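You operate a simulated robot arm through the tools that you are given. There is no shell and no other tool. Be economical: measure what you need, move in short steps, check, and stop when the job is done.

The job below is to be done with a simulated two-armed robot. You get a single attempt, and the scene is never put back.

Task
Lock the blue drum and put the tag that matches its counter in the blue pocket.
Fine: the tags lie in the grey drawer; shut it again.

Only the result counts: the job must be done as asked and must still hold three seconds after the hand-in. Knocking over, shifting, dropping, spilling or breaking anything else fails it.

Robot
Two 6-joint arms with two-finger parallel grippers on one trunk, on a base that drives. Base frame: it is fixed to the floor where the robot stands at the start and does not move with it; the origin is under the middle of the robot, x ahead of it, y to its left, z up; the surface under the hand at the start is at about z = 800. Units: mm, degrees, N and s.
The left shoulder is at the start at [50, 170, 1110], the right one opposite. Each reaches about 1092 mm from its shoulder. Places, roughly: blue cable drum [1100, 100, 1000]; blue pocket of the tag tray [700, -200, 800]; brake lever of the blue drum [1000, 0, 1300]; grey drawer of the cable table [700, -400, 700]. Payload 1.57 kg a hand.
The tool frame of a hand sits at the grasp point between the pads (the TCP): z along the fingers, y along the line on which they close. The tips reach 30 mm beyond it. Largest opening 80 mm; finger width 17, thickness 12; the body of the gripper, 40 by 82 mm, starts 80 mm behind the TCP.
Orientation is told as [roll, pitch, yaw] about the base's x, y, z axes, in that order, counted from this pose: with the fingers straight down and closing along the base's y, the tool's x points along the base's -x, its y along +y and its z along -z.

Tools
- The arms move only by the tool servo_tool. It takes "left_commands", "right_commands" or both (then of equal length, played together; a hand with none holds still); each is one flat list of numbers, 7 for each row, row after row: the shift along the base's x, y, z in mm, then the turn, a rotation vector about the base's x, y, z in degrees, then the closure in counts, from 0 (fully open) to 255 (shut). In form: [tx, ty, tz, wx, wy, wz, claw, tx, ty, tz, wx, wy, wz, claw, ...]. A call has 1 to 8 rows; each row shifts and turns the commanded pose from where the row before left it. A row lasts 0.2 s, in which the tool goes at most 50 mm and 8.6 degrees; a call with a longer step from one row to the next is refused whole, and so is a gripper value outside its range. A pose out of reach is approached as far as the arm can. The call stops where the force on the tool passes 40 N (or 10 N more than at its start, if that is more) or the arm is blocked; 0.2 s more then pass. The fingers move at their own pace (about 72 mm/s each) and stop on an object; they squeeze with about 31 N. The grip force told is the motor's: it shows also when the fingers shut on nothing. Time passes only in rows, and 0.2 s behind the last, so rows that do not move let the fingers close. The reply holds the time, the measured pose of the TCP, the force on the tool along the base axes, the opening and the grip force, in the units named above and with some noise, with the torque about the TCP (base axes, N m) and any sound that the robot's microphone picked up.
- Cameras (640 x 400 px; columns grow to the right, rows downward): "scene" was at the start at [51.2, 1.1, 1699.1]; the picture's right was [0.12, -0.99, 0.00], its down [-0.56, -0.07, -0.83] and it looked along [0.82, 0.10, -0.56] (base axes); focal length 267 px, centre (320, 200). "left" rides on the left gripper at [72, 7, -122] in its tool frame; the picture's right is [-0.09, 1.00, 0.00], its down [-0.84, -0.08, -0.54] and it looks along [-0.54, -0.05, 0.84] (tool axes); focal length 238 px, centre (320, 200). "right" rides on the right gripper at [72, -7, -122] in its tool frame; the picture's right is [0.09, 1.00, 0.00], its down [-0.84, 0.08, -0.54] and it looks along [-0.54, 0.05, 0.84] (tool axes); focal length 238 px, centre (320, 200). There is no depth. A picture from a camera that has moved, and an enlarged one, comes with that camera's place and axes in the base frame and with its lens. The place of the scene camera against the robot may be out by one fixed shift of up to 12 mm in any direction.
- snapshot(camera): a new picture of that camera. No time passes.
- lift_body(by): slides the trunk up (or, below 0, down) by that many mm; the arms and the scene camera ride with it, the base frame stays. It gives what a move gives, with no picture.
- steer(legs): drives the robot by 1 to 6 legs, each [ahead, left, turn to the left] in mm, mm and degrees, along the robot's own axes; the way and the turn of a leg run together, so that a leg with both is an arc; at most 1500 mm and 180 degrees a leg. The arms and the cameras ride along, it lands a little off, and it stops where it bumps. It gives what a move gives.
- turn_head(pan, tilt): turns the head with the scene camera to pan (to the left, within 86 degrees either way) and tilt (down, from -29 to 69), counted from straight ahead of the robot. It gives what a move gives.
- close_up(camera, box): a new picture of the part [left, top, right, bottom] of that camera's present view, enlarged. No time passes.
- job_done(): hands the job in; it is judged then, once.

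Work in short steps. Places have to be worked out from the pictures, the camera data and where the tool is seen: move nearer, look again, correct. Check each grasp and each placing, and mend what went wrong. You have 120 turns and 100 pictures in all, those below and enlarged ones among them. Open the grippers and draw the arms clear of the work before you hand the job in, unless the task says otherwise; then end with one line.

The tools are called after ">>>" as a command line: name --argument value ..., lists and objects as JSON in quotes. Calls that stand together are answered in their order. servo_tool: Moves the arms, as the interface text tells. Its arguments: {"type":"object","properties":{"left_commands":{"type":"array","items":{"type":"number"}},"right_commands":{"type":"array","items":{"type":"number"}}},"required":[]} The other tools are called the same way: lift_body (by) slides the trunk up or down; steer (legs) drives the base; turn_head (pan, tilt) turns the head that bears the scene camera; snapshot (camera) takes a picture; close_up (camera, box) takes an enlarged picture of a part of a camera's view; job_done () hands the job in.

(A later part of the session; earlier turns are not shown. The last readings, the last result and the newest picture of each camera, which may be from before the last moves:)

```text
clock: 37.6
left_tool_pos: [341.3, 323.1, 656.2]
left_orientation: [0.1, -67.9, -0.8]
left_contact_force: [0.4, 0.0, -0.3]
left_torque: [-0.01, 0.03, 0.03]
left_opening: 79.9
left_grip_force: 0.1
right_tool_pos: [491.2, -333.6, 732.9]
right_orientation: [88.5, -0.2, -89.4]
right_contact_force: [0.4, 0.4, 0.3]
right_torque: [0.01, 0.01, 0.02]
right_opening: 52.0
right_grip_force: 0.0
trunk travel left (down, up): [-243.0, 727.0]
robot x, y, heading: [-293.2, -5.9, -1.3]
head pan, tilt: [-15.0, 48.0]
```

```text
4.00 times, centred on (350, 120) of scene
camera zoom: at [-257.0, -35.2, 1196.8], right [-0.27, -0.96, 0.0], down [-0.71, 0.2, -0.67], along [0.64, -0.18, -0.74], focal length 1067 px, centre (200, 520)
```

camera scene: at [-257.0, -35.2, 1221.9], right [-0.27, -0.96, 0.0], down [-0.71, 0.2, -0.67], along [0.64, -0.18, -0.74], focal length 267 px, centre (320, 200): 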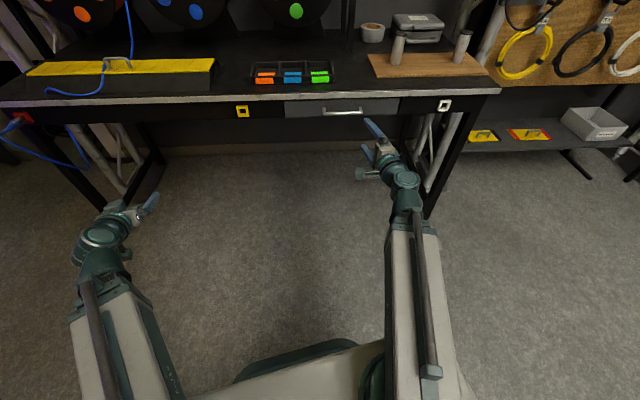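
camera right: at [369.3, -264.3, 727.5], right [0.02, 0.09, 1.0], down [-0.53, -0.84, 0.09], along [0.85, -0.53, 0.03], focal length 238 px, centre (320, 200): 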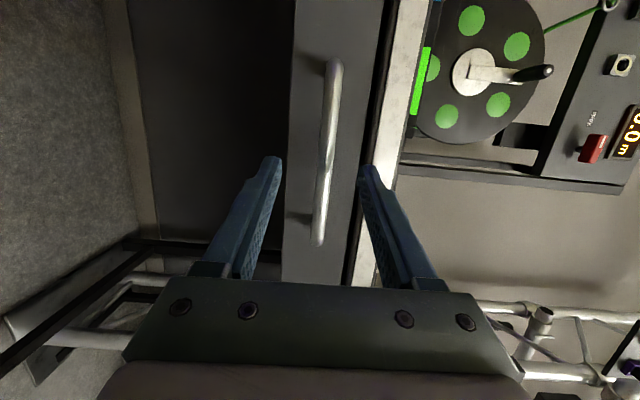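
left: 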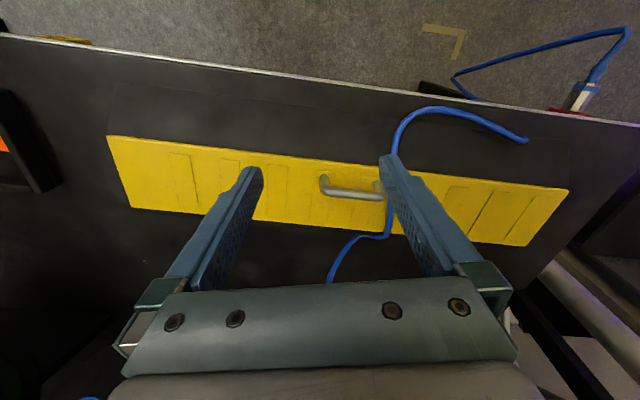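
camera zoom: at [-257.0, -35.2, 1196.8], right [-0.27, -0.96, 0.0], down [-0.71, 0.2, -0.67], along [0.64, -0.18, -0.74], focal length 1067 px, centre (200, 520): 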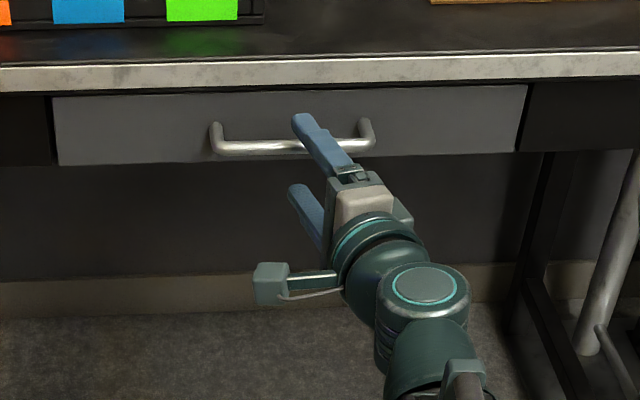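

The bar is centred between the fingers, around x≈550. I'll go forward 50 mm and close.

>>> servo_tool --right_commands '[20, 0, 0, 0, 0, 0, 90, 20, 0, 0, 0, 0, 0, 90, 12, 0, 0, 0, 0, 0, 90, 0, 0, 0, 0, 0, 0, 255, 0, 0, 0, 0, 0, 0, 255, 0, 0, 0, 0, 0, 0, 255]'

>>> snapshot --camera "right"

```text
clock: 38.4
left_tool_pos: [340.1, 324.0, 656.1]
left_orientation: [-0.1, -68.0, -0.8]
left_contact_force: [0.0, 0.6, -1.3]
left_torque: [0.0, -0.09, 0.03]
left_opening: 80.0
left_grip_force: 0.0
right_tool_pos: [535.1, -333.7, 734.7]
right_orientation: [88.7, -0.2, -89.3]
right_contact_force: [-20.1, 4.3, 28.0]
right_torque: [-0.4, -1.55, 0.11]
right_opening: 26.8
right_grip_force: 4.0
trunk travel left (down, up): [-243.0, 727.0]
robot x, y, heading: [-298.8, -4.0, -0.8]
head pan, tilt: [-15.0, 48.0]
stopped in row 4 (right hand): the force on the tool passed its limit at 49 N (the readings are from after the stop); the commanded pose is now the measured one
```

```text
69 pictures are left
camera right: at [412.2, -264.5, 728.8], right [0.02, 0.1, 1.0], down [-0.53, -0.84, 0.09], along [0.85, -0.53, 0.03], focal length 238 px, centre (320, 200)
```

right: 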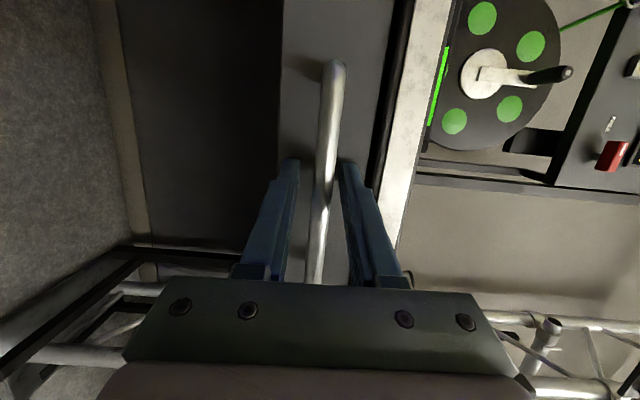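

The fingertips touched the drawer face, and the upper finger met the bar first. I'll back off 6 mm, raise 6 mm and close again.

>>> servo_tool --right_commands '[-6, 0, 0, 0, 0, 0, 130, 0, 0, 0, 0, 0, 0, 130]'

>>> lift_body --by 7

>>> servo_tool --right_commands '[0, 0, 0, 0, 0, 0, 200, 0, 0, 0, 0, 0, 0, 255, 0, 0, 0, 0, 0, 0, 255]'

>>> snapshot --camera "right"

```text
clock: 39.0
left_tool_pos: [341.2, 323.6, 655.3]
left_orientation: [-0.1, -67.9, -0.9]
left_contact_force: [-0.4, 0.2, -0.5]
left_torque: [0.03, -0.03, 0.01]
left_opening: 79.9
left_grip_force: 0.0
right_tool_pos: [530.6, -335.1, 733.1]
right_orientation: [88.6, -0.2, -89.3]
right_contact_force: [0.4, 0.9, -0.2]
right_torque: [-0.03, 0.01, -0.02]
right_opening: 39.0
right_grip_force: 0.1
trunk travel left (down, up): [-243.0, 727.0]
robot x, y, heading: [-298.6, -5.8, -1.0]
head pan, tilt: [-15.0, 48.0]
```

```text
clock: 39.6
left_tool_pos: [341.7, 323.8, 661.7]
left_orientation: [0.1, -67.9, -0.7]
left_contact_force: [0.5, 0.0, -0.7]
left_torque: [0.03, 0.0, -0.01]
left_opening: 79.7
left_grip_force: 0.1
right_tool_pos: [530.5, -334.5, 739.8]
right_orientation: [88.6, -0.1, -89.3]
right_contact_force: [0.6, 0.2, -0.5]
right_torque: [-0.01, 0.01, -0.03]
right_opening: 39.2
right_grip_force: 0.0
trunk travel left (down, up): [-250.0, 720.0]
robot x, y, heading: [-296.3, -6.7, -1.2]
head pan, tilt: [-15.0, 48.0]
```

```text
clock: 40.3
left_tool_pos: [342.7, 321.9, 660.0]
left_orientation: [0.2, -67.7, -0.9]
left_contact_force: [-0.4, 1.3, 0.3]
left_torque: [-0.02, 0.03, 0.01]
left_opening: 80.0
left_grip_force: 0.0
right_tool_pos: [530.1, -333.1, 735.0]
right_orientation: [88.4, -0.4, -89.3]
right_contact_force: [-7.2, 2.2, -45.4]
right_torque: [0.44, -0.09, -0.53]
right_opening: 12.1
right_grip_force: 28.9
trunk travel left (down, up): [-250.0, 720.0]
robot x, y, heading: [-293.8, -4.7, -1.1]
head pan, tilt: [-15.0, 48.0]
stopped in row 3 (right hand): the force on the tool passed its limit at 45 N (the readings are from after the stop); the commanded pose is now the measured one
```

```text
68 pictures are left
camera right: at [407.8, -265.2, 730.5], right [0.03, 0.1, 0.99], down [-0.53, -0.84, 0.1], along [0.85, -0.53, 0.03], focal length 238 px, centre (320, 200)
```

right: 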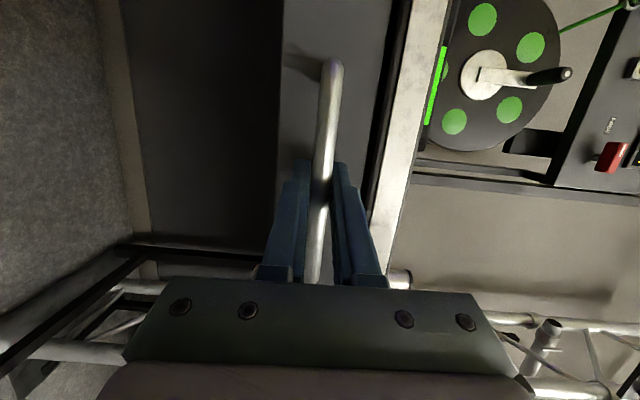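

The bar is gripped (12 mm). It sits at z≈735, so I'll lower the trunk 5 mm to ease the strain.

>>> lift_body --by -5

>>> servo_tool --right_commands '[-10, 0, 0, 0, 0, 0, 255, -15, 0, 0, 0, 0, 0, 255, -15, 0, 0, 0, 0, 0, 255, -15, 0, 0, 0, 0, 0, 255]'

>>> close_up --camera "scene" --box '[240, 60, 440, 185]'

```text
clock: 40.8
left_tool_pos: [342.6, 322.7, 658.5]
left_orientation: [0.0, -67.9, -0.9]
left_contact_force: [0.0, 0.0, 0.6]
left_torque: [-0.01, 0.01, 0.0]
left_opening: 80.0
left_grip_force: 0.0
right_tool_pos: [528.8, -334.0, 734.8]
right_orientation: [88.6, -0.2, -89.3]
right_contact_force: [1.6, -2.8, 3.4]
right_torque: [0.55, -0.09, 0.52]
right_opening: 11.8
right_grip_force: 29.1
trunk travel left (down, up): [-245.0, 725.0]
robot x, y, heading: [-295.4, -3.1, -0.7]
head pan, tilt: [-15.0, 48.0]
```

```text
clock: 41.8
left_tool_pos: [340.9, 325.4, 656.7]
left_orientation: [-0.2, -68.0, -0.5]
left_contact_force: [0.0, -0.7, -0.1]
left_torque: [0.02, -0.07, -0.04]
left_opening: 79.9
left_grip_force: 0.1
right_tool_pos: [472.7, -330.5, 734.7]
right_orientation: [88.6, -0.4, -89.0]
right_contact_force: [3.1, 21.0, 7.5]
right_torque: [0.46, -0.08, 0.06]
right_opening: 12.0
right_grip_force: 29.3
trunk travel left (down, up): [-245.0, 725.0]
robot x, y, heading: [-296.3, -5.0, -0.7]
head pan, tilt: [-15.0, 48.0]
```

```text
3.20 times, centred on (340, 122) of scene
camera zoom: at [-257.5, -33.7, 1198.9], right [-0.27, -0.96, 0.0], down [-0.71, 0.2, -0.67], along [0.64, -0.18, -0.74], focal length 854 px, centre (256, 448)
```

zoom: 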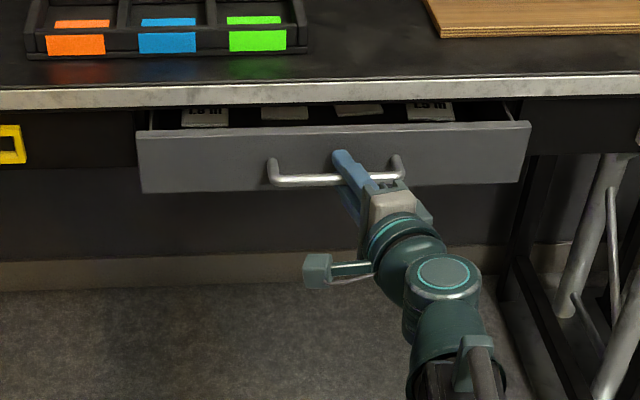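

The drawer is opening and the tags are visible. I'll keep pulling 130 mm more, easing the sideways load.

>>> servo_tool --right_commands '[-15, -2, 0, 0, 0, 0, 255, -18, 0, 0, 0, 0, 0, 255, -18, 0, 0, 0, 0, 0, 255, -18, 0, 0, 0, 0, 0, 255, -18, 0, 0, 0, 0, 0, 255, -18, 0, 0, 0, 0, 0, 255, -18, 0, 0, 0, 0, 0, 255]'

>>> close_up --camera "scene" --box '[240, 60, 440, 185]'

```text
clock: 43.4
left_tool_pos: [340.8, 325.2, 657.7]
left_orientation: [-0.2, -68.0, -0.5]
left_contact_force: [0.4, -0.3, -0.7]
left_torque: [-0.01, -0.01, -0.02]
left_opening: 79.9
left_grip_force: 0.0
right_tool_pos: [350.0, -335.0, 736.7]
right_orientation: [88.6, -0.4, -89.1]
right_contact_force: [3.1, 21.5, 14.6]
right_torque: [0.51, -0.16, 0.01]
right_opening: 12.0
right_grip_force: 29.2
trunk travel left (down, up): [-245.0, 725.0]
robot x, y, heading: [-296.9, -1.7, -0.9]
head pan, tilt: [-15.0, 48.0]
```

```text
3.20 times, centred on (340, 122) of scene
camera zoom: at [-258.0, -33.6, 1198.9], right [-0.27, -0.96, 0.0], down [-0.71, 0.2, -0.67], along [0.64, -0.18, -0.74], focal length 854 px, centre (256, 448)
```

zoom: 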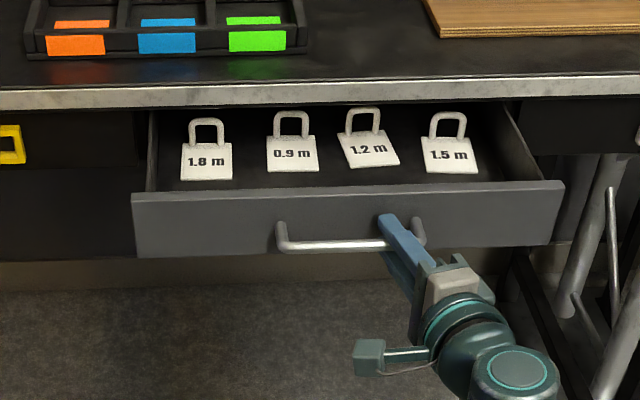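

The tags read 1.8, 0.9, 1.2 and 1.5 m, and the one I need is second from the left. They lie deep in the drawer and still partly below the table edge, so I'll pull on gently by 80 mm.

>>> servo_tool --right_commands '[-14, -2, 0, 0, 0, 0, 255, -14, 0, 0, 0, 0, 0, 255, -14, 0, 0, 0, 0, 0, 255, -14, 0, 0, 0, 0, 0, 255, -14, 0, 0, 0, 0, 0, 255, -10, 0, 0, 0, 0, 0, 255]'

>>> close_up --camera "scene" --box '[240, 60, 440, 185]'

```text
clock: 44.8
left_tool_pos: [340.6, 326.0, 656.9]
left_orientation: [-0.3, -68.0, -0.7]
left_contact_force: [0.6, 0.0, -0.4]
left_torque: [0.03, 0.0, -0.02]
left_opening: 79.8
left_grip_force: 0.0
right_tool_pos: [335.5, -351.7, 734.2]
right_orientation: [88.5, -0.6, -88.9]
right_contact_force: [6.6, 23.4, 16.1]
right_torque: [-0.24, -0.5, 0.38]
right_opening: 12.0
right_grip_force: 29.4
right hand out of reach, approached as far as the arm can: row 1, 2, 3, 4, 5, 6
trunk travel left (down, up): [-245.0, 725.0]
robot x, y, heading: [-295.7, -5.7, -0.8]
head pan, tilt: [-15.0, 48.0]
```

```text
3.20 times, centred on (340, 122) of scene
camera zoom: at [-257.8, -33.1, 1199.0], right [-0.27, -0.96, 0.0], down [-0.71, 0.2, -0.67], along [0.64, -0.18, -0.74], focal length 854 px, centre (256, 448)
```

zoom: 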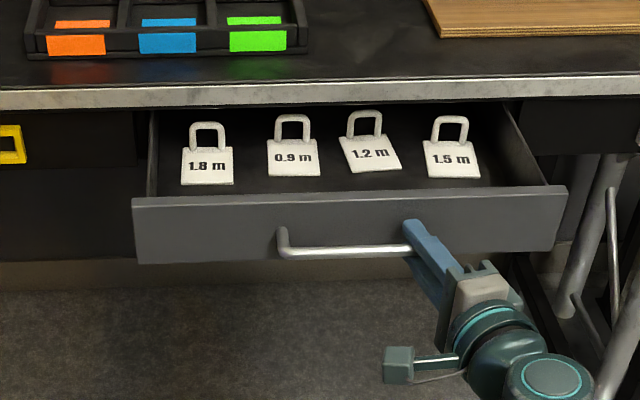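

The arm has reached its inner limit, but the near half of the tags lies in front of the table edge, which is enough for a grasp from above. I'll open, slide off the bar's end sideways and back away.

>>> servo_tool --right_commands '[0, 0, 0, 0, 0, 0, 60, 0, 0, 0, 0, 0, 0, 60, 0, -20, 0, 0, 0, 0, 60, -5, -25, 0, 0, 0, 0, 60, -15, -25, 0, 0, 0, 0, 60, -20, -25, 0, 0, 0, 0, 60, 0, 0, 0, 0, 0, 0, 60]'

>>> close_up --camera "scene" --box '[240, 60, 440, 185]'

```text
clock: 46.4
left_tool_pos: [340.8, 324.0, 656.6]
left_orientation: [0.0, -67.9, -1.0]
left_contact_force: [0.5, 0.9, 0.8]
left_torque: [-0.02, -0.03, 0.0]
left_opening: 80.0
left_grip_force: 0.0
right_tool_pos: [294.8, -450.3, 733.9]
right_orientation: [88.5, -0.4, -89.2]
right_contact_force: [-0.6, 0.1, -1.4]
right_torque: [-0.01, 0.0, 0.03]
right_opening: 61.2
right_grip_force: 0.2
trunk travel left (down, up): [-245.0, 725.0]
robot x, y, heading: [-292.2, -4.6, -0.9]
head pan, tilt: [-15.0, 48.0]
```

```text
3.20 times, centred on (340, 122) of scene
camera zoom: at [-257.2, -35.3, 1198.8], right [-0.27, -0.96, 0.0], down [-0.71, 0.2, -0.67], along [0.64, -0.18, -0.74], focal length 854 px, centre (256, 448)
```

zoom: 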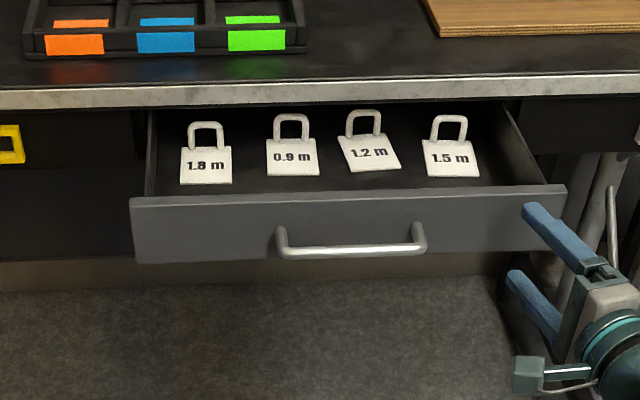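

The hand is clear of the handle. I'll raise the trunk and turn the right hand to point down over the drawer.

>>> lift_body --by 395

>>> servo_tool --right_commands '[10, 15, 0, -8.5, 0, 0, 60, 10, 15, 0, -8.5, 0, 0, 60, 10, 15, 0, -8.5, 0, 0, 60, 10, 15, 0, -8.5, 0, 0, 60, 10, 15, 0, -8.5, 0, 0, 60, 10, 15, 0, -8.5, 0, 0, 60, 10, 15, 0, -8.5, 0, 0, 60, 10, 15, 0, -8.5, 0, 0, 60]'

>>> servo_tool --right_commands '[0, 5, 0, -7, 0, 0, 60, 0, 5, 0, -7, 0, 0, 60, 0, 5, 0, -6.5, 0, 0, 60, 0, 0, 0, 0, 0, 0, 60]'

```text
clock: 50.2
left_tool_pos: [341.3, 323.9, 1052.6]
left_orientation: [0.0, -67.9, -0.9]
left_contact_force: [0.1, 0.8, -0.5]
left_torque: [-0.02, -0.02, 0.01]
left_opening: 80.0
left_grip_force: 0.0
right_tool_pos: [294.7, -449.9, 1130.4]
right_orientation: [88.6, -0.4, -89.2]
right_contact_force: [0.1, 0.7, -0.4]
right_torque: [0.01, 0.02, -0.05]
right_opening: 61.2
right_grip_force: 0.1
trunk travel left (down, up): [-640.0, 330.0]
robot x, y, heading: [-297.8, -4.2, -1.0]
head pan, tilt: [-15.0, 48.0]
```

```text
clock: 52.0
left_tool_pos: [341.3, 324.8, 1052.6]
left_orientation: [0.1, -68.0, -1.0]
left_contact_force: [-0.3, -0.2, 0.4]
left_torque: [0.01, 0.0, 0.01]
left_opening: 80.2
left_grip_force: 0.0
right_tool_pos: [376.4, -329.4, 1129.3]
right_orientation: [86.6, -68.5, -87.9]
right_contact_force: [1.2, 0.3, -0.4]
right_torque: [0.01, 0.01, 0.01]
right_opening: 61.1
right_grip_force: 0.0
trunk travel left (down, up): [-640.0, 330.0]
robot x, y, heading: [-296.0, -7.5, -0.8]
head pan, tilt: [-15.0, 48.0]
```

```text
clock: 53.0
left_tool_pos: [341.1, 324.6, 1052.3]
left_orientation: [0.0, -68.0, -0.9]
left_contact_force: [0.5, -0.3, 0.3]
left_torque: [0.03, 0.0, 0.01]
left_opening: 80.2
left_grip_force: 0.2
right_tool_pos: [376.4, -314.7, 1131.4]
right_orientation: [51.9, -88.5, -53.4]
right_contact_force: [-0.5, -0.1, -0.4]
right_torque: [-0.01, -0.03, 0.01]
right_opening: 61.2
right_grip_force: 0.1
trunk travel left (down, up): [-640.0, 330.0]
robot x, y, heading: [-298.1, -3.3, -1.2]
head pan, tilt: [-15.0, 48.0]
```

Next I pitch the fingers down while moving forward over the drawer.

>>> servo_tool --right_commands '[12, 2, 0, 0, 8.5, 0, 60, 12, 2, 0, 0, 8.5, 0, 60, 12, 2, 0, 0, 8.5, 0, 60, 12, 2, 0, 0, 8.5, 0, 60, 12, 2, 0, 0, 8.5, 0, 60, 12, 2, 0, 0, 8.5, 0, 60, 12, 2, 0, 0, 8.5, 0, 60, 12, 2, 0, 0, 8.5, 0, 60]'

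>>> servo_tool --right_commands '[0, 0, 0, 0, 7, 0, 60, 0, 0, 0, 0, 7, 0, 60, 0, 0, 0, 0, 6.5, 0, 60, 0, 0, 0, 0, 0, 0, 60]'

>>> snapshot --camera "right"

>>> snapshot --camera "scene"

```text
clock: 54.8
left_tool_pos: [341.9, 323.0, 1053.1]
left_orientation: [0.1, -67.9, -0.9]
left_contact_force: [-0.4, -1.0, 0.0]
left_torque: [-0.02, 0.01, 0.0]
left_opening: 79.8
left_grip_force: 0.0
right_tool_pos: [472.9, -299.5, 930.0]
right_orientation: [-1.1, -21.1, -1.3]
right_contact_force: [-0.5, 0.0, 0.5]
right_torque: [0.04, 0.02, 0.01]
right_opening: 61.1
right_grip_force: 0.0
right hand out of reach, approached as far as the arm can: row 1, 2, 3, 4, 5, 6, 7, 8
trunk travel left (down, up): [-640.0, 330.0]
robot x, y, heading: [-299.8, -5.7, -0.7]
head pan, tilt: [-15.0, 48.0]
```

```text
clock: 55.8
left_tool_pos: [341.2, 324.0, 1051.6]
left_orientation: [0.0, -67.9, -0.9]
left_contact_force: [-0.3, -0.2, -0.4]
left_torque: [0.01, -0.04, -0.02]
left_opening: 80.0
left_grip_force: 0.1
right_tool_pos: [472.3, -298.5, 915.5]
right_orientation: [-1.4, -0.7, -1.2]
right_contact_force: [0.3, -0.4, -0.8]
right_torque: [0.01, 0.02, 0.01]
right_opening: 61.3
right_grip_force: 0.0
right hand out of reach, approached as far as the arm can: row 1, 2
trunk travel left (down, up): [-640.0, 330.0]
robot x, y, heading: [-299.4, -4.1, -0.8]
head pan, tilt: [-15.0, 48.0]
```

```text
63 pictures are left
camera right: at [399.1, -302.0, 1035.0], right [-0.07, 1.0, -0.03], down [0.83, 0.07, 0.55], along [0.55, 0.02, -0.84], focal length 238 px, centre (320, 200)
```

right: 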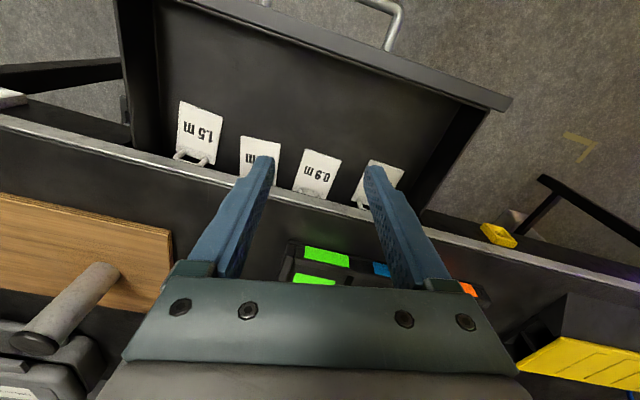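

```text
62 pictures are left
camera scene: at [-257.1, -35.4, 1593.8], right [-0.27, -0.96, 0.0], down [-0.71, 0.2, -0.67], along [0.64, -0.18, -0.74], focal length 267 px, centre (320, 200)
```

scene: 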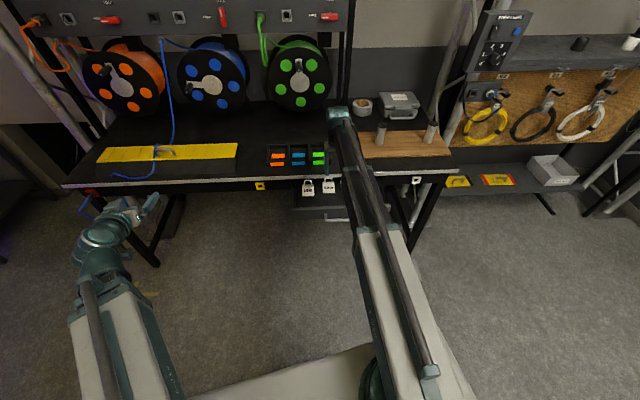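

The wrist view shows that the table is turned about −12° to my frame. The 0.9 tag body is centred near [559,−300], with its near edge at x≈528 and the table edge at x≈565. I'll yaw the hand −11°, move over the near half of the tag, and lower toward it.

>>> servo_tool --right_commands '[18, 0, 0, 0, 0, -5.5, 20, 18, 0, 0, 0, 0, -5.5, 20, 18, 0, 0, 0, 0, 0, 20, 16, 0, 0, 1.4, 0.7, 0, 20, 0, 0, 0, 0, 0, 0, 20]'

>>> lift_body --by -110

>>> snapshot --camera "right"

```text
clock: 57.0
left_tool_pos: [340.2, 324.3, 1052.8]
left_orientation: [0.1, -68.0, -0.9]
left_contact_force: [0.5, -0.5, -0.8]
left_torque: [-0.03, 0.0, 0.02]
left_opening: 80.1
left_grip_force: 0.0
right_tool_pos: [542.2, -299.6, 913.9]
right_orientation: [-0.2, 0.3, -12.3]
right_contact_force: [0.3, -0.7, -0.1]
right_torque: [0.0, -0.04, -0.01]
right_opening: 73.7
right_grip_force: 0.0
trunk travel left (down, up): [-640.0, 330.0]
robot x, y, heading: [-295.0, -1.7, -0.8]
head pan, tilt: [-15.0, 48.0]
```

```text
clock: 58.5
left_tool_pos: [341.9, 324.9, 943.2]
left_orientation: [0.0, -67.9, -1.0]
left_contact_force: [-0.4, -1.0, 0.8]
left_torque: [-0.02, 0.0, 0.03]
left_opening: 80.1
left_grip_force: 0.0
right_tool_pos: [541.8, -299.3, 804.8]
right_orientation: [-0.3, 0.2, -12.2]
right_contact_force: [0.1, -0.9, 0.2]
right_torque: [-0.03, 0.0, -0.01]
right_opening: 73.9
right_grip_force: 0.0
trunk travel left (down, up): [-530.0, 440.0]
robot x, y, heading: [-295.5, -7.1, -0.9]
head pan, tilt: [-15.0, 48.0]
```

```text
61 pictures are left
camera right: at [471.5, -291.1, 926.1], right [0.12, 0.99, 0.0], down [0.84, -0.1, 0.54], along [0.53, -0.07, -0.84], focal length 238 px, centre (320, 200)
```

right: 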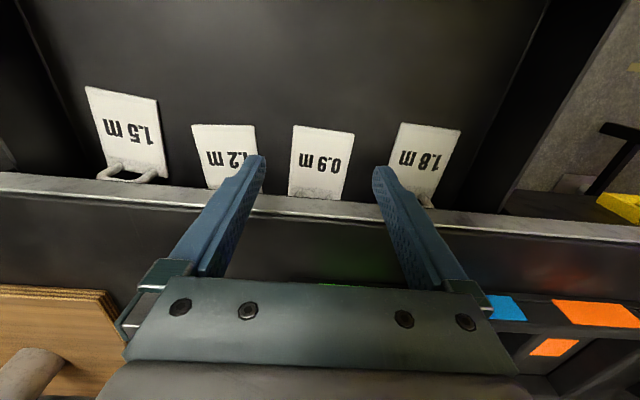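

The tag sits centred between the fingers, which will pass its neighbours. I'll lower 42 mm and check.

>>> lift_body --by -42

>>> snapshot --camera "right"

```text
clock: 59.3
left_tool_pos: [341.1, 323.1, 901.0]
left_orientation: [-0.1, -67.9, -0.9]
left_contact_force: [0.6, 0.4, 0.2]
left_torque: [0.0, 0.0, 0.01]
left_opening: 80.1
left_grip_force: 0.1
right_tool_pos: [542.4, -299.3, 763.7]
right_orientation: [-0.3, 0.3, -12.2]
right_contact_force: [0.6, 1.0, -0.2]
right_torque: [-0.02, 0.03, 0.04]
right_opening: 73.9
right_grip_force: 0.2
trunk travel left (down, up): [-488.0, 482.0]
robot x, y, heading: [-297.3, -6.6, -1.2]
head pan, tilt: [-15.0, 48.0]
```

```text
60 pictures are left
camera right: at [471.5, -291.1, 884.1], right [0.12, 0.99, 0.0], down [0.84, -0.1, 0.54], along [0.53, -0.07, -0.84], focal length 238 px, centre (320, 200)
```

right: 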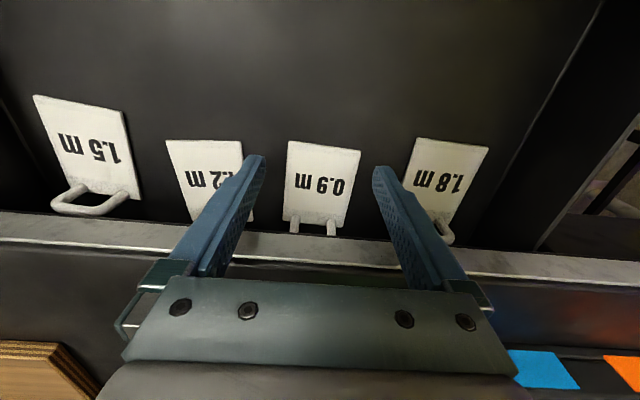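

The fingertips are about 12 mm above the drawer floor and the tag is about 52 mm wide. I'll narrow the opening to about 66 mm to keep clear of the neighbours, then lower further.

>>> servo_tool --right_commands '[0, 0, 0, 0, 0, 0, 42, 0, 0, 0, 0, 0, 0, 42]'

>>> lift_body --by -9

>>> snapshot --camera "right"

```text
clock: 59.9
left_tool_pos: [342.1, 322.3, 901.2]
left_orientation: [0.0, -67.9, -0.9]
left_contact_force: [0.6, 0.1, 0.3]
left_torque: [0.02, 0.01, 0.02]
left_opening: 80.2
left_grip_force: 0.0
right_tool_pos: [540.7, -298.9, 762.9]
right_orientation: [-0.1, 0.3, -12.2]
right_contact_force: [-0.9, -0.6, 0.6]
right_torque: [-0.01, -0.02, -0.01]
right_opening: 66.8
right_grip_force: 0.0
trunk travel left (down, up): [-488.0, 482.0]
robot x, y, heading: [-296.1, -5.2, -1.0]
head pan, tilt: [-15.0, 48.0]
```

```text
clock: 60.5
left_tool_pos: [340.8, 324.2, 891.6]
left_orientation: [0.0, -67.9, -1.0]
left_contact_force: [-1.0, 0.8, 0.1]
left_torque: [-0.01, -0.01, 0.01]
left_opening: 79.8
left_grip_force: 0.1
right_tool_pos: [541.7, -299.3, 753.5]
right_orientation: [-0.2, 0.3, -12.2]
right_contact_force: [-0.6, -1.2, 0.7]
right_torque: [-0.01, -0.01, -0.01]
right_opening: 66.5
right_grip_force: 0.1
trunk travel left (down, up): [-479.0, 491.0]
robot x, y, heading: [-298.6, -2.7, -0.7]
head pan, tilt: [-15.0, 48.0]
```

```text
59 pictures are left
camera right: at [471.5, -291.1, 875.0], right [0.12, 0.99, 0.0], down [0.84, -0.1, 0.54], along [0.53, -0.07, -0.84], focal length 238 px, centre (320, 200)
```

right: 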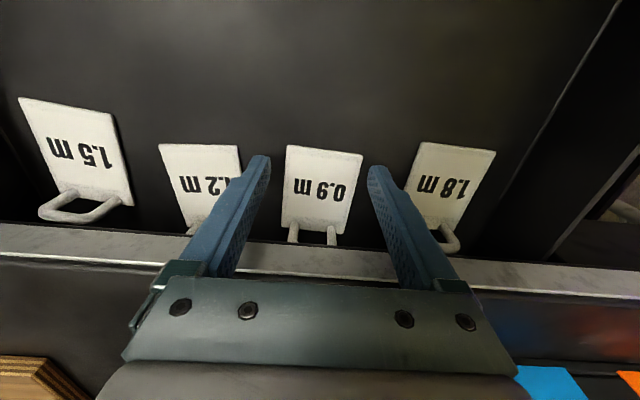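

Clear on both sides. I'll go 6 mm lower and watch the force for the floor.

>>> lift_body --by -6

>>> lift_body --by -4

>>> snapshot --camera "right"

```text
clock: 61.0
left_tool_pos: [340.7, 323.6, 885.3]
left_orientation: [-0.1, -67.8, -1.0]
left_contact_force: [0.6, 1.0, 0.1]
left_torque: [-0.02, 0.0, 0.01]
left_opening: 80.0
left_grip_force: 0.0
right_tool_pos: [541.8, -299.5, 746.9]
right_orientation: [-0.2, 0.3, -12.2]
right_contact_force: [0.0, 0.8, 0.1]
right_torque: [0.0, -0.02, -0.01]
right_opening: 66.5
right_grip_force: 0.1
trunk travel left (down, up): [-473.0, 497.0]
robot x, y, heading: [-294.2, -4.2, -1.0]
head pan, tilt: [-15.0, 48.0]
```

```text
clock: 61.6
left_tool_pos: [341.3, 323.7, 881.0]
left_orientation: [0.0, -67.9, -0.9]
left_contact_force: [-0.2, -0.4, 0.2]
left_torque: [0.04, 0.01, 0.0]
left_opening: 79.9
left_grip_force: 0.0
right_tool_pos: [541.2, -298.9, 744.2]
right_orientation: [-0.2, 0.2, -12.2]
right_contact_force: [-0.4, -0.5, -0.8]
right_torque: [-0.01, 0.0, 0.02]
right_opening: 66.7
right_grip_force: 0.0
trunk travel left (down, up): [-469.0, 501.0]
robot x, y, heading: [-294.7, -4.3, -1.1]
head pan, tilt: [-15.0, 48.0]
```

```text
58 pictures are left
camera right: at [471.5, -291.1, 865.0], right [0.12, 0.99, 0.0], down [0.84, -0.1, 0.54], along [0.53, -0.07, -0.84], focal length 238 px, centre (320, 200)
```

right: 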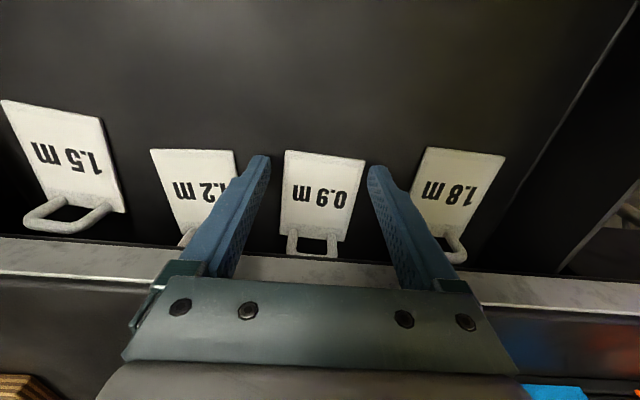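

Still no contact with the tips at z≈714. I'll continue down in small steps until the floor is felt.

>>> lift_body --by -4

>>> lift_body --by -4

>>> snapshot --camera "right"

```text
clock: 62.1
left_tool_pos: [341.3, 325.0, 877.0]
left_orientation: [-0.1, -67.9, -0.9]
left_contact_force: [0.6, -0.3, 0.1]
left_torque: [-0.01, 0.01, 0.0]
left_opening: 79.9
left_grip_force: 0.0
right_tool_pos: [543.2, -299.0, 739.6]
right_orientation: [-0.2, 0.2, -12.1]
right_contact_force: [0.9, -0.6, 3.6]
right_torque: [0.18, -0.09, -0.05]
right_opening: 66.8
right_grip_force: 0.0
trunk travel left (down, up): [-465.0, 505.0]
robot x, y, heading: [-294.3, -4.9, -0.9]
head pan, tilt: [-15.0, 48.0]
```

```text
clock: 62.6
left_tool_pos: [337.7, 324.7, 876.8]
left_orientation: [-0.1, -68.1, -0.8]
left_contact_force: [0.4, -0.8, 0.7]
left_torque: [0.01, 0.0, 0.01]
left_opening: 79.7
left_grip_force: 0.0
right_tool_pos: [541.0, -298.7, 740.5]
right_orientation: [-0.1, 0.1, -12.2]
right_contact_force: [-1.2, -0.6, 34.7]
right_torque: [1.2, -0.32, 0.05]
right_opening: 65.7
right_grip_force: 0.1
trunk travel left (down, up): [-462.0, 508.0]
robot x, y, heading: [-298.0, -5.0, -1.2]
head pan, tilt: [-15.0, 48.0]
stopped: the force on the tool passed its limit at 44 N (the readings are from after the stop); the commanded pose is now the measured one
```

```text
57 pictures are left
camera right: at [469.3, -290.5, 861.0], right [0.12, 0.99, 0.0], down [0.84, -0.1, 0.54], along [0.54, -0.07, -0.84], focal length 238 px, centre (320, 200)
```

right: 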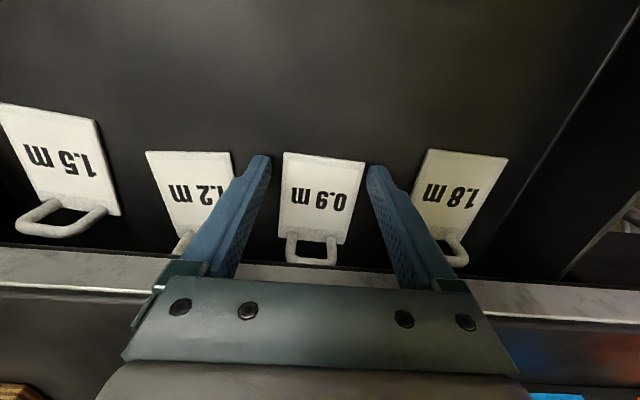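

The floor is at tip height ≈710, and the tag's near edge is at x≈531. I'll relieve 2 mm, shift 7 mm deeper along the tag, then close.

>>> lift_body --by 3

>>> servo_tool --right_commands '[7, -1.5, 0, 0, 0, 0, 42, 0, 0, 0, 0, 0, 0, 70, 0, 0, 0, 0, 0, 0, 120, 0, 0, 0, 0, 0, 0, 120]'

>>> snapshot --camera "right"

```text
clock: 63.1
left_tool_pos: [340.8, 323.9, 876.5]
left_orientation: [0.0, -68.0, -0.9]
left_contact_force: [0.6, -0.2, 0.7]
left_torque: [-0.02, 0.01, 0.02]
left_opening: 79.9
left_grip_force: 0.0
right_tool_pos: [542.2, -299.2, 739.5]
right_orientation: [-0.2, 0.1, -12.2]
right_contact_force: [-2.4, -0.2, 6.8]
right_torque: [0.24, -0.06, 0.07]
right_opening: 66.2
right_grip_force: 0.1
trunk travel left (down, up): [-465.0, 505.0]
robot x, y, heading: [-291.3, -5.1, -1.0]
head pan, tilt: [-15.0, 48.0]
```

```text
clock: 64.1
left_tool_pos: [341.6, 324.3, 877.1]
left_orientation: [0.1, -67.9, -0.8]
left_contact_force: [-0.4, 0.2, 0.1]
left_torque: [-0.01, -0.04, -0.01]
left_opening: 80.0
left_grip_force: 0.1
right_tool_pos: [550.2, -300.9, 740.7]
right_orientation: [0.0, 0.2, -12.2]
right_contact_force: [1.2, 3.0, 3.0]
right_torque: [0.14, -0.15, -0.03]
right_opening: 54.2
right_grip_force: 30.7
trunk travel left (down, up): [-465.0, 505.0]
robot x, y, heading: [-297.4, -4.1, -1.0]
head pan, tilt: [-15.0, 48.0]
```

```text
56 pictures are left
camera right: at [479.1, -292.1, 861.2], right [0.12, 0.99, 0.0], down [0.84, -0.1, 0.54], along [0.53, -0.07, -0.84], focal length 238 px, centre (320, 200)
```

right: 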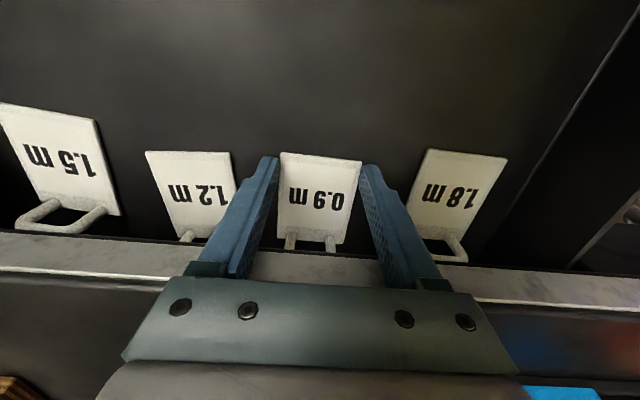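

The tag is held (54 mm, 31 N). I'll lift 10 mm, then draw it out from under the table edge along the drawer direction.

>>> lift_body --by 12

>>> snapshot --camera "right"

```text
clock: 64.7
left_tool_pos: [341.8, 323.8, 888.9]
left_orientation: [0.0, -67.9, -0.9]
left_contact_force: [0.1, 0.2, -0.7]
left_torque: [0.02, 0.01, 0.0]
left_opening: 80.2
left_grip_force: 0.0
right_tool_pos: [549.0, -300.7, 752.0]
right_orientation: [-0.1, 0.1, -12.2]
right_contact_force: [-0.3, -0.6, -0.3]
right_torque: [0.0, 0.0, 0.0]
right_opening: 54.5
right_grip_force: 31.0
trunk travel left (down, up): [-477.0, 493.0]
robot x, y, heading: [-295.8, -2.8, -1.0]
head pan, tilt: [-15.0, 48.0]
```

```text
55 pictures are left
camera right: at [478.9, -292.8, 873.0], right [0.12, 0.99, 0.0], down [0.84, -0.1, 0.54], along [0.53, -0.07, -0.84], focal length 238 px, centre (320, 200)
```

right: 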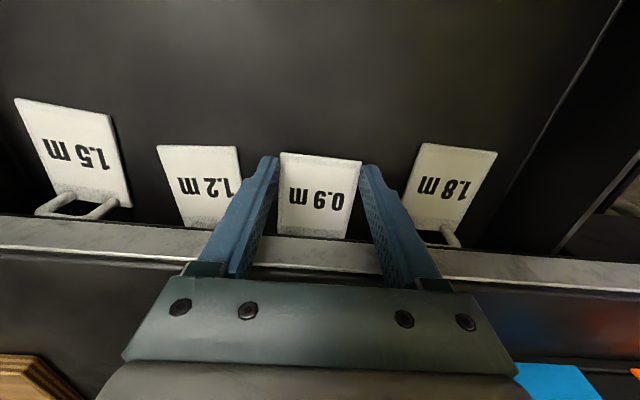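

The tag has lifted and stays level. I'll draw it out about 85 mm, then raise it clear.

>>> servo_tool --right_commands '[-20, 4, 0, 0, 0, 0, 120, -20, 4, 0, 0, 0, 0, 120, -20, 4, 0, 0, 0, 0, 120, -20, 4, 0, 0, 0, 0, 120, -10, 2, 0, 0, 0, 0, 120]'

>>> snapshot --camera "right"

>>> snapshot --camera "scene"

```text
clock: 65.9
left_tool_pos: [339.7, 323.6, 888.6]
left_orientation: [0.0, -67.9, -0.9]
left_contact_force: [-0.4, 0.2, 0.6]
left_torque: [-0.03, 0.0, -0.01]
left_opening: 80.1
left_grip_force: 0.1
right_tool_pos: [460.1, -282.6, 752.1]
right_orientation: [-0.1, 0.1, -12.2]
right_contact_force: [-0.2, 0.0, -0.1]
right_torque: [0.01, -0.02, 0.01]
right_opening: 54.2
right_grip_force: 31.0
trunk travel left (down, up): [-477.0, 493.0]
robot x, y, heading: [-300.2, -6.5, -0.9]
head pan, tilt: [-15.0, 48.0]
```

```text
54 pictures are left
camera right: at [388.7, -274.2, 873.0], right [0.12, 0.99, 0.0], down [0.84, -0.1, 0.54], along [0.53, -0.07, -0.84], focal length 238 px, centre (320, 200)
```

right: 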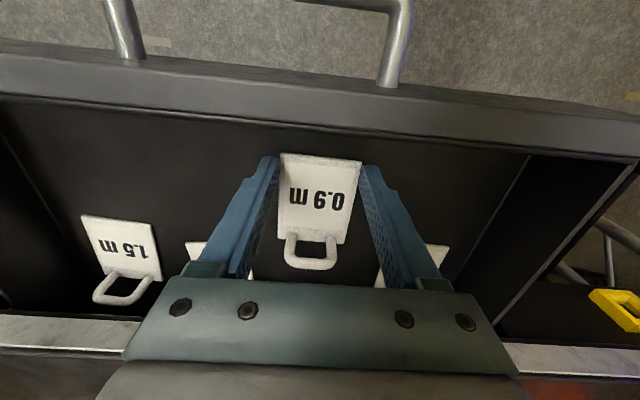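

```text
53 pictures are left
camera scene: at [-257.2, -35.4, 1430.8], right [-0.27, -0.96, 0.0], down [-0.71, 0.2, -0.67], along [0.64, -0.18, -0.74], focal length 267 px, centre (320, 200)
```

scene: 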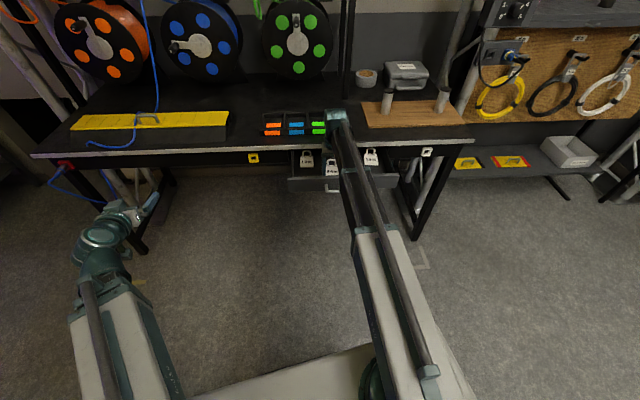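

The 0.9 tag is free over the drawer and well held. I'll raise it 170 mm and drive 150 mm ahead so that the tray comes within reach.

>>> lift_body --by 190

>>> steer --legs '[[150, 0, 0]]'

>>> snapshot --camera "right"

>>> snapshot --camera "scene"

```text
clock: 68.0
left_tool_pos: [341.7, 324.7, 1078.9]
left_orientation: [0.1, -67.8, -0.8]
left_contact_force: [0.1, 0.9, -0.7]
left_torque: [-0.01, 0.03, -0.01]
left_opening: 79.8
left_grip_force: 0.0
right_tool_pos: [459.5, -283.0, 942.3]
right_orientation: [-0.1, 0.3, -12.2]
right_contact_force: [-0.2, 0.1, -1.0]
right_torque: [0.0, 0.03, -0.04]
right_opening: 54.5
right_grip_force: 31.1
trunk travel left (down, up): [-667.0, 303.0]
robot x, y, heading: [-295.2, -5.2, -1.1]
head pan, tilt: [-15.0, 48.0]
```

```text
clock: 69.3
left_tool_pos: [492.0, 321.2, 1078.4]
left_orientation: [0.0, -67.9, -0.8]
left_contact_force: [0.0, 0.8, 0.1]
left_torque: [0.01, 0.0, 0.01]
left_opening: 79.9
left_grip_force: 0.2
right_tool_pos: [609.9, -284.3, 940.7]
right_orientation: [-0.1, 0.3, -12.2]
right_contact_force: [-0.5, -0.1, 0.2]
right_torque: [0.0, 0.0, 0.04]
right_opening: 54.5
right_grip_force: 31.5
trunk travel left (down, up): [-667.0, 303.0]
robot x, y, heading: [-147.4, -4.4, -0.8]
head pan, tilt: [-15.0, 48.0]
```

```text
52 pictures are left
camera right: at [539.6, -276.3, 1062.4], right [0.12, 0.99, 0.0], down [0.84, -0.1, 0.54], along [0.53, -0.07, -0.84], focal length 238 px, centre (320, 200)
```

right: 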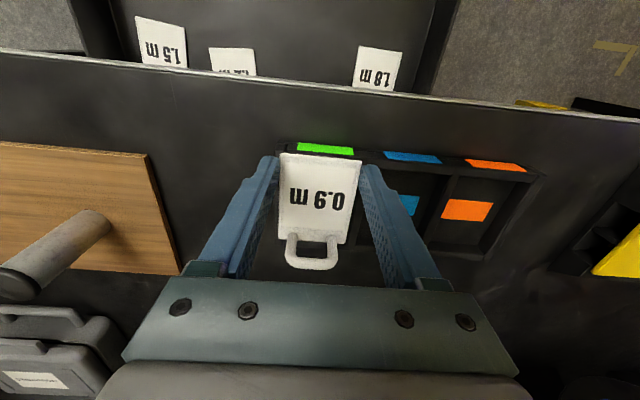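

```text
51 pictures are left
camera scene: at [-106.4, -37.8, 1620.8], right [-0.27, -0.96, 0.0], down [-0.72, 0.2, -0.67], along [0.64, -0.18, -0.74], focal length 267 px, centre (320, 200)
```

scene: 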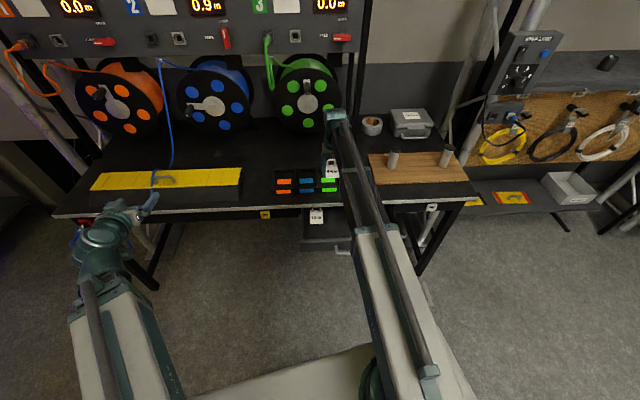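

The tray is ahead, with the blue pocket roughly at x 660–780, y≈−190. I'll zoom with the scene camera to measure its walls.

>>> close_up --camera "scene" --box '[262, 155, 352, 211]'

>>> close_up --camera "right" --box '[270, 120, 560, 300]'

```text
7.11 times, centred on (307, 183) of scene
camera zoom: at [-106.4, -37.8, 1620.8], right [-0.27, -0.96, 0.0], down [-0.72, 0.2, -0.67], along [0.64, -0.18, -0.74], focal length 1897 px, centre (412, 321)
```

zoom: 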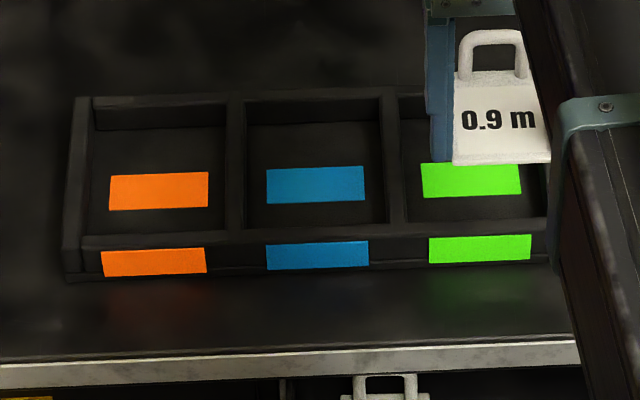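

```text
2.21 times, centred on (415, 210) of right
camera zoom: at [539.6, -276.3, 1062.4], right [0.12, 0.99, 0.0], down [0.84, -0.1, 0.54], along [0.53, -0.07, -0.84], focal length 526 px, centre (110, 178)
```

zoom: 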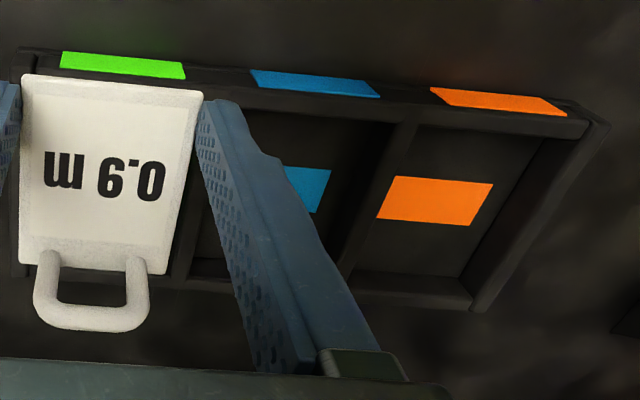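

I estimate the pocket centre near (721,−201). To measure the blue pocket unobstructed and exactly, I'll shift the hand 95 mm to the right so it sits where the orange one appears now.

>>> servo_tool --right_commands '[-10, -32, 0, 0, 0, 0, 120, 0, -32, 0, 0, 0, 0, 120, 0, -32, 0, 0, 0, 0, 120, 0, 0, 0, 0, 0, 0, 120]'

>>> close_up --camera "right" --box '[340, 100, 600, 280]'

```text
clock: 70.3
left_tool_pos: [490.2, 321.5, 1079.3]
left_orientation: [0.0, -67.9, -0.9]
left_contact_force: [0.1, 0.5, -0.3]
left_torque: [0.02, -0.01, 0.01]
left_opening: 80.1
left_grip_force: 0.1
right_tool_pos: [598.6, -381.4, 942.1]
right_orientation: [-0.1, 0.2, -12.1]
right_contact_force: [-0.2, -0.2, -0.1]
right_torque: [-0.01, 0.03, -0.02]
right_opening: 54.6
right_grip_force: 31.3
trunk travel left (down, up): [-667.0, 303.0]
robot x, y, heading: [-145.8, -11.0, -1.2]
head pan, tilt: [-15.0, 48.0]
```

```text
2.22 times, centred on (470, 190) of right
camera zoom: at [528.2, -372.4, 1063.0], right [0.12, 0.99, 0.0], down [0.84, -0.1, 0.54], along [0.53, -0.07, -0.84], focal length 530 px, centre (-13, 222)
```

zoom: 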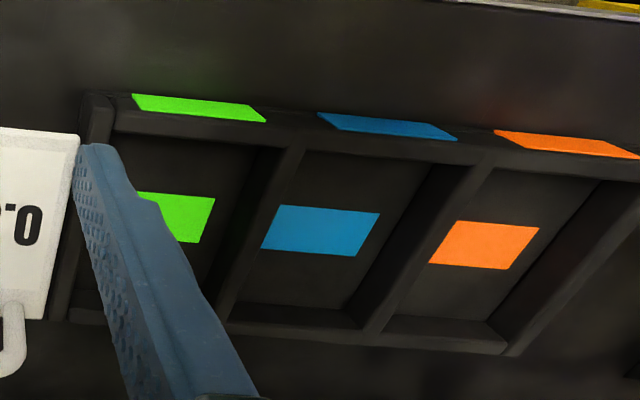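

The blue pocket floor is about 87 × 113 mm, centred at (720,−201). With the tag centre 43 mm ahead of the TCP, the TCP should go to about (679,−192). I'll move there and lower to 40 mm above the floor.

>>> servo_tool --right_commands '[16, 38, 0, 0, 0, 0, 120, 16, 38, 0, 0, 0, 0, 120, 16, 38, 0, 0, 0, 0, 120, 16, 38, 0, 0, 0, 0, 120, 16, 37, 0, 0, 0, 0, 120, 0, 0, 0, 0, 0, 0, 120]'

>>> lift_body --by -55

>>> snapshot --camera "right"

>>> close_up --camera "scene" --box '[252, 135, 352, 198]'

```text
clock: 71.7
left_tool_pos: [490.2, 321.3, 1078.9]
left_orientation: [0.0, -67.9, -0.9]
left_contact_force: [-1.3, -0.2, 0.4]
left_torque: [0.02, -0.01, -0.02]
left_opening: 80.1
left_grip_force: 0.0
right_tool_pos: [679.1, -190.6, 941.7]
right_orientation: [-0.1, 0.2, -12.3]
right_contact_force: [0.8, 0.7, 0.6]
right_torque: [0.0, 0.01, 0.04]
right_opening: 54.5
right_grip_force: 30.9
trunk travel left (down, up): [-667.0, 303.0]
robot x, y, heading: [-142.1, -11.0, -1.0]
head pan, tilt: [-15.0, 48.0]
```

```text
clock: 72.7
left_tool_pos: [490.9, 321.2, 1023.6]
left_orientation: [0.0, -67.8, -0.8]
left_contact_force: [0.2, 0.1, 1.0]
left_torque: [0.01, 0.02, -0.02]
left_opening: 80.0
left_grip_force: 0.2
right_tool_pos: [679.6, -191.1, 887.6]
right_orientation: [-0.1, 0.1, -12.2]
right_contact_force: [-0.1, 0.4, 0.4]
right_torque: [0.02, -0.01, -0.04]
right_opening: 54.3
right_grip_force: 31.1
trunk travel left (down, up): [-612.0, 358.0]
robot x, y, heading: [-147.1, -7.2, -0.8]
head pan, tilt: [-15.0, 48.0]
```

```text
47 pictures are left
camera right: at [609.5, -183.2, 1008.1], right [0.12, 0.99, 0.0], down [0.84, -0.1, 0.54], along [0.53, -0.07, -0.84], focal length 238 px, centre (320, 200)
```

right: 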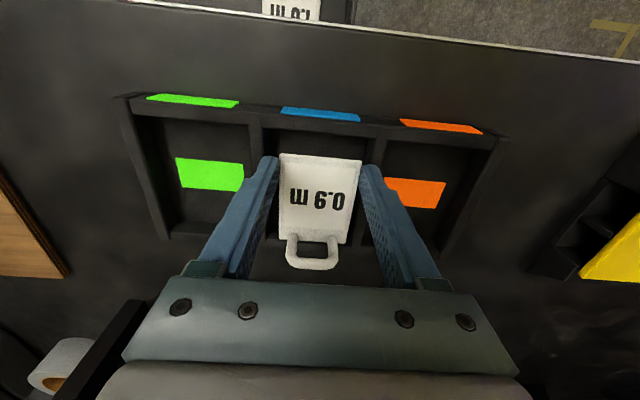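

```text
6.35 times, centred on (302, 166) of scene
camera zoom: at [-107.7, -37.8, 1565.9], right [-0.27, -0.96, 0.0], down [-0.71, 0.2, -0.67], along [0.64, -0.18, -0.74], focal length 1694 px, centre (434, 413)
```

zoom: 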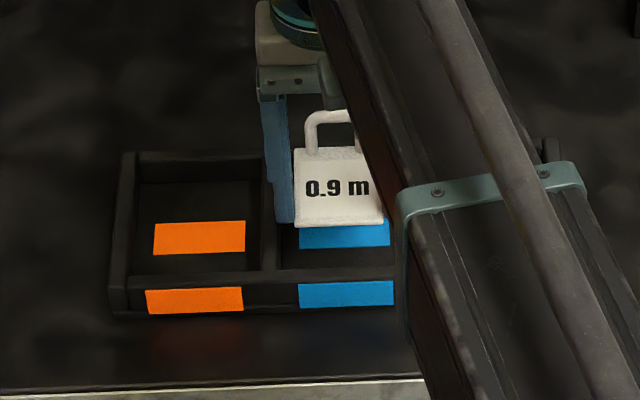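

I'll zoom in on the wrist view to check the lateral alignment with the dividers.

>>> close_up --camera "right" --box '[220, 80, 420, 205]'

```text
3.20 times, centred on (320, 142) of right
camera zoom: at [609.5, -183.2, 1008.1], right [0.12, 0.99, 0.0], down [0.84, -0.1, 0.54], along [0.53, -0.07, -0.84], focal length 763 px, centre (320, 384)
```

zoom: 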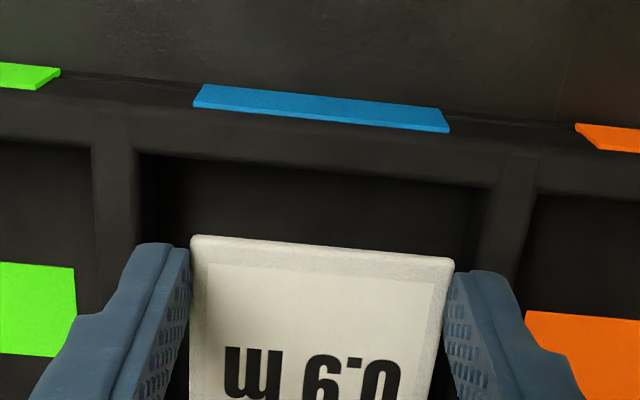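

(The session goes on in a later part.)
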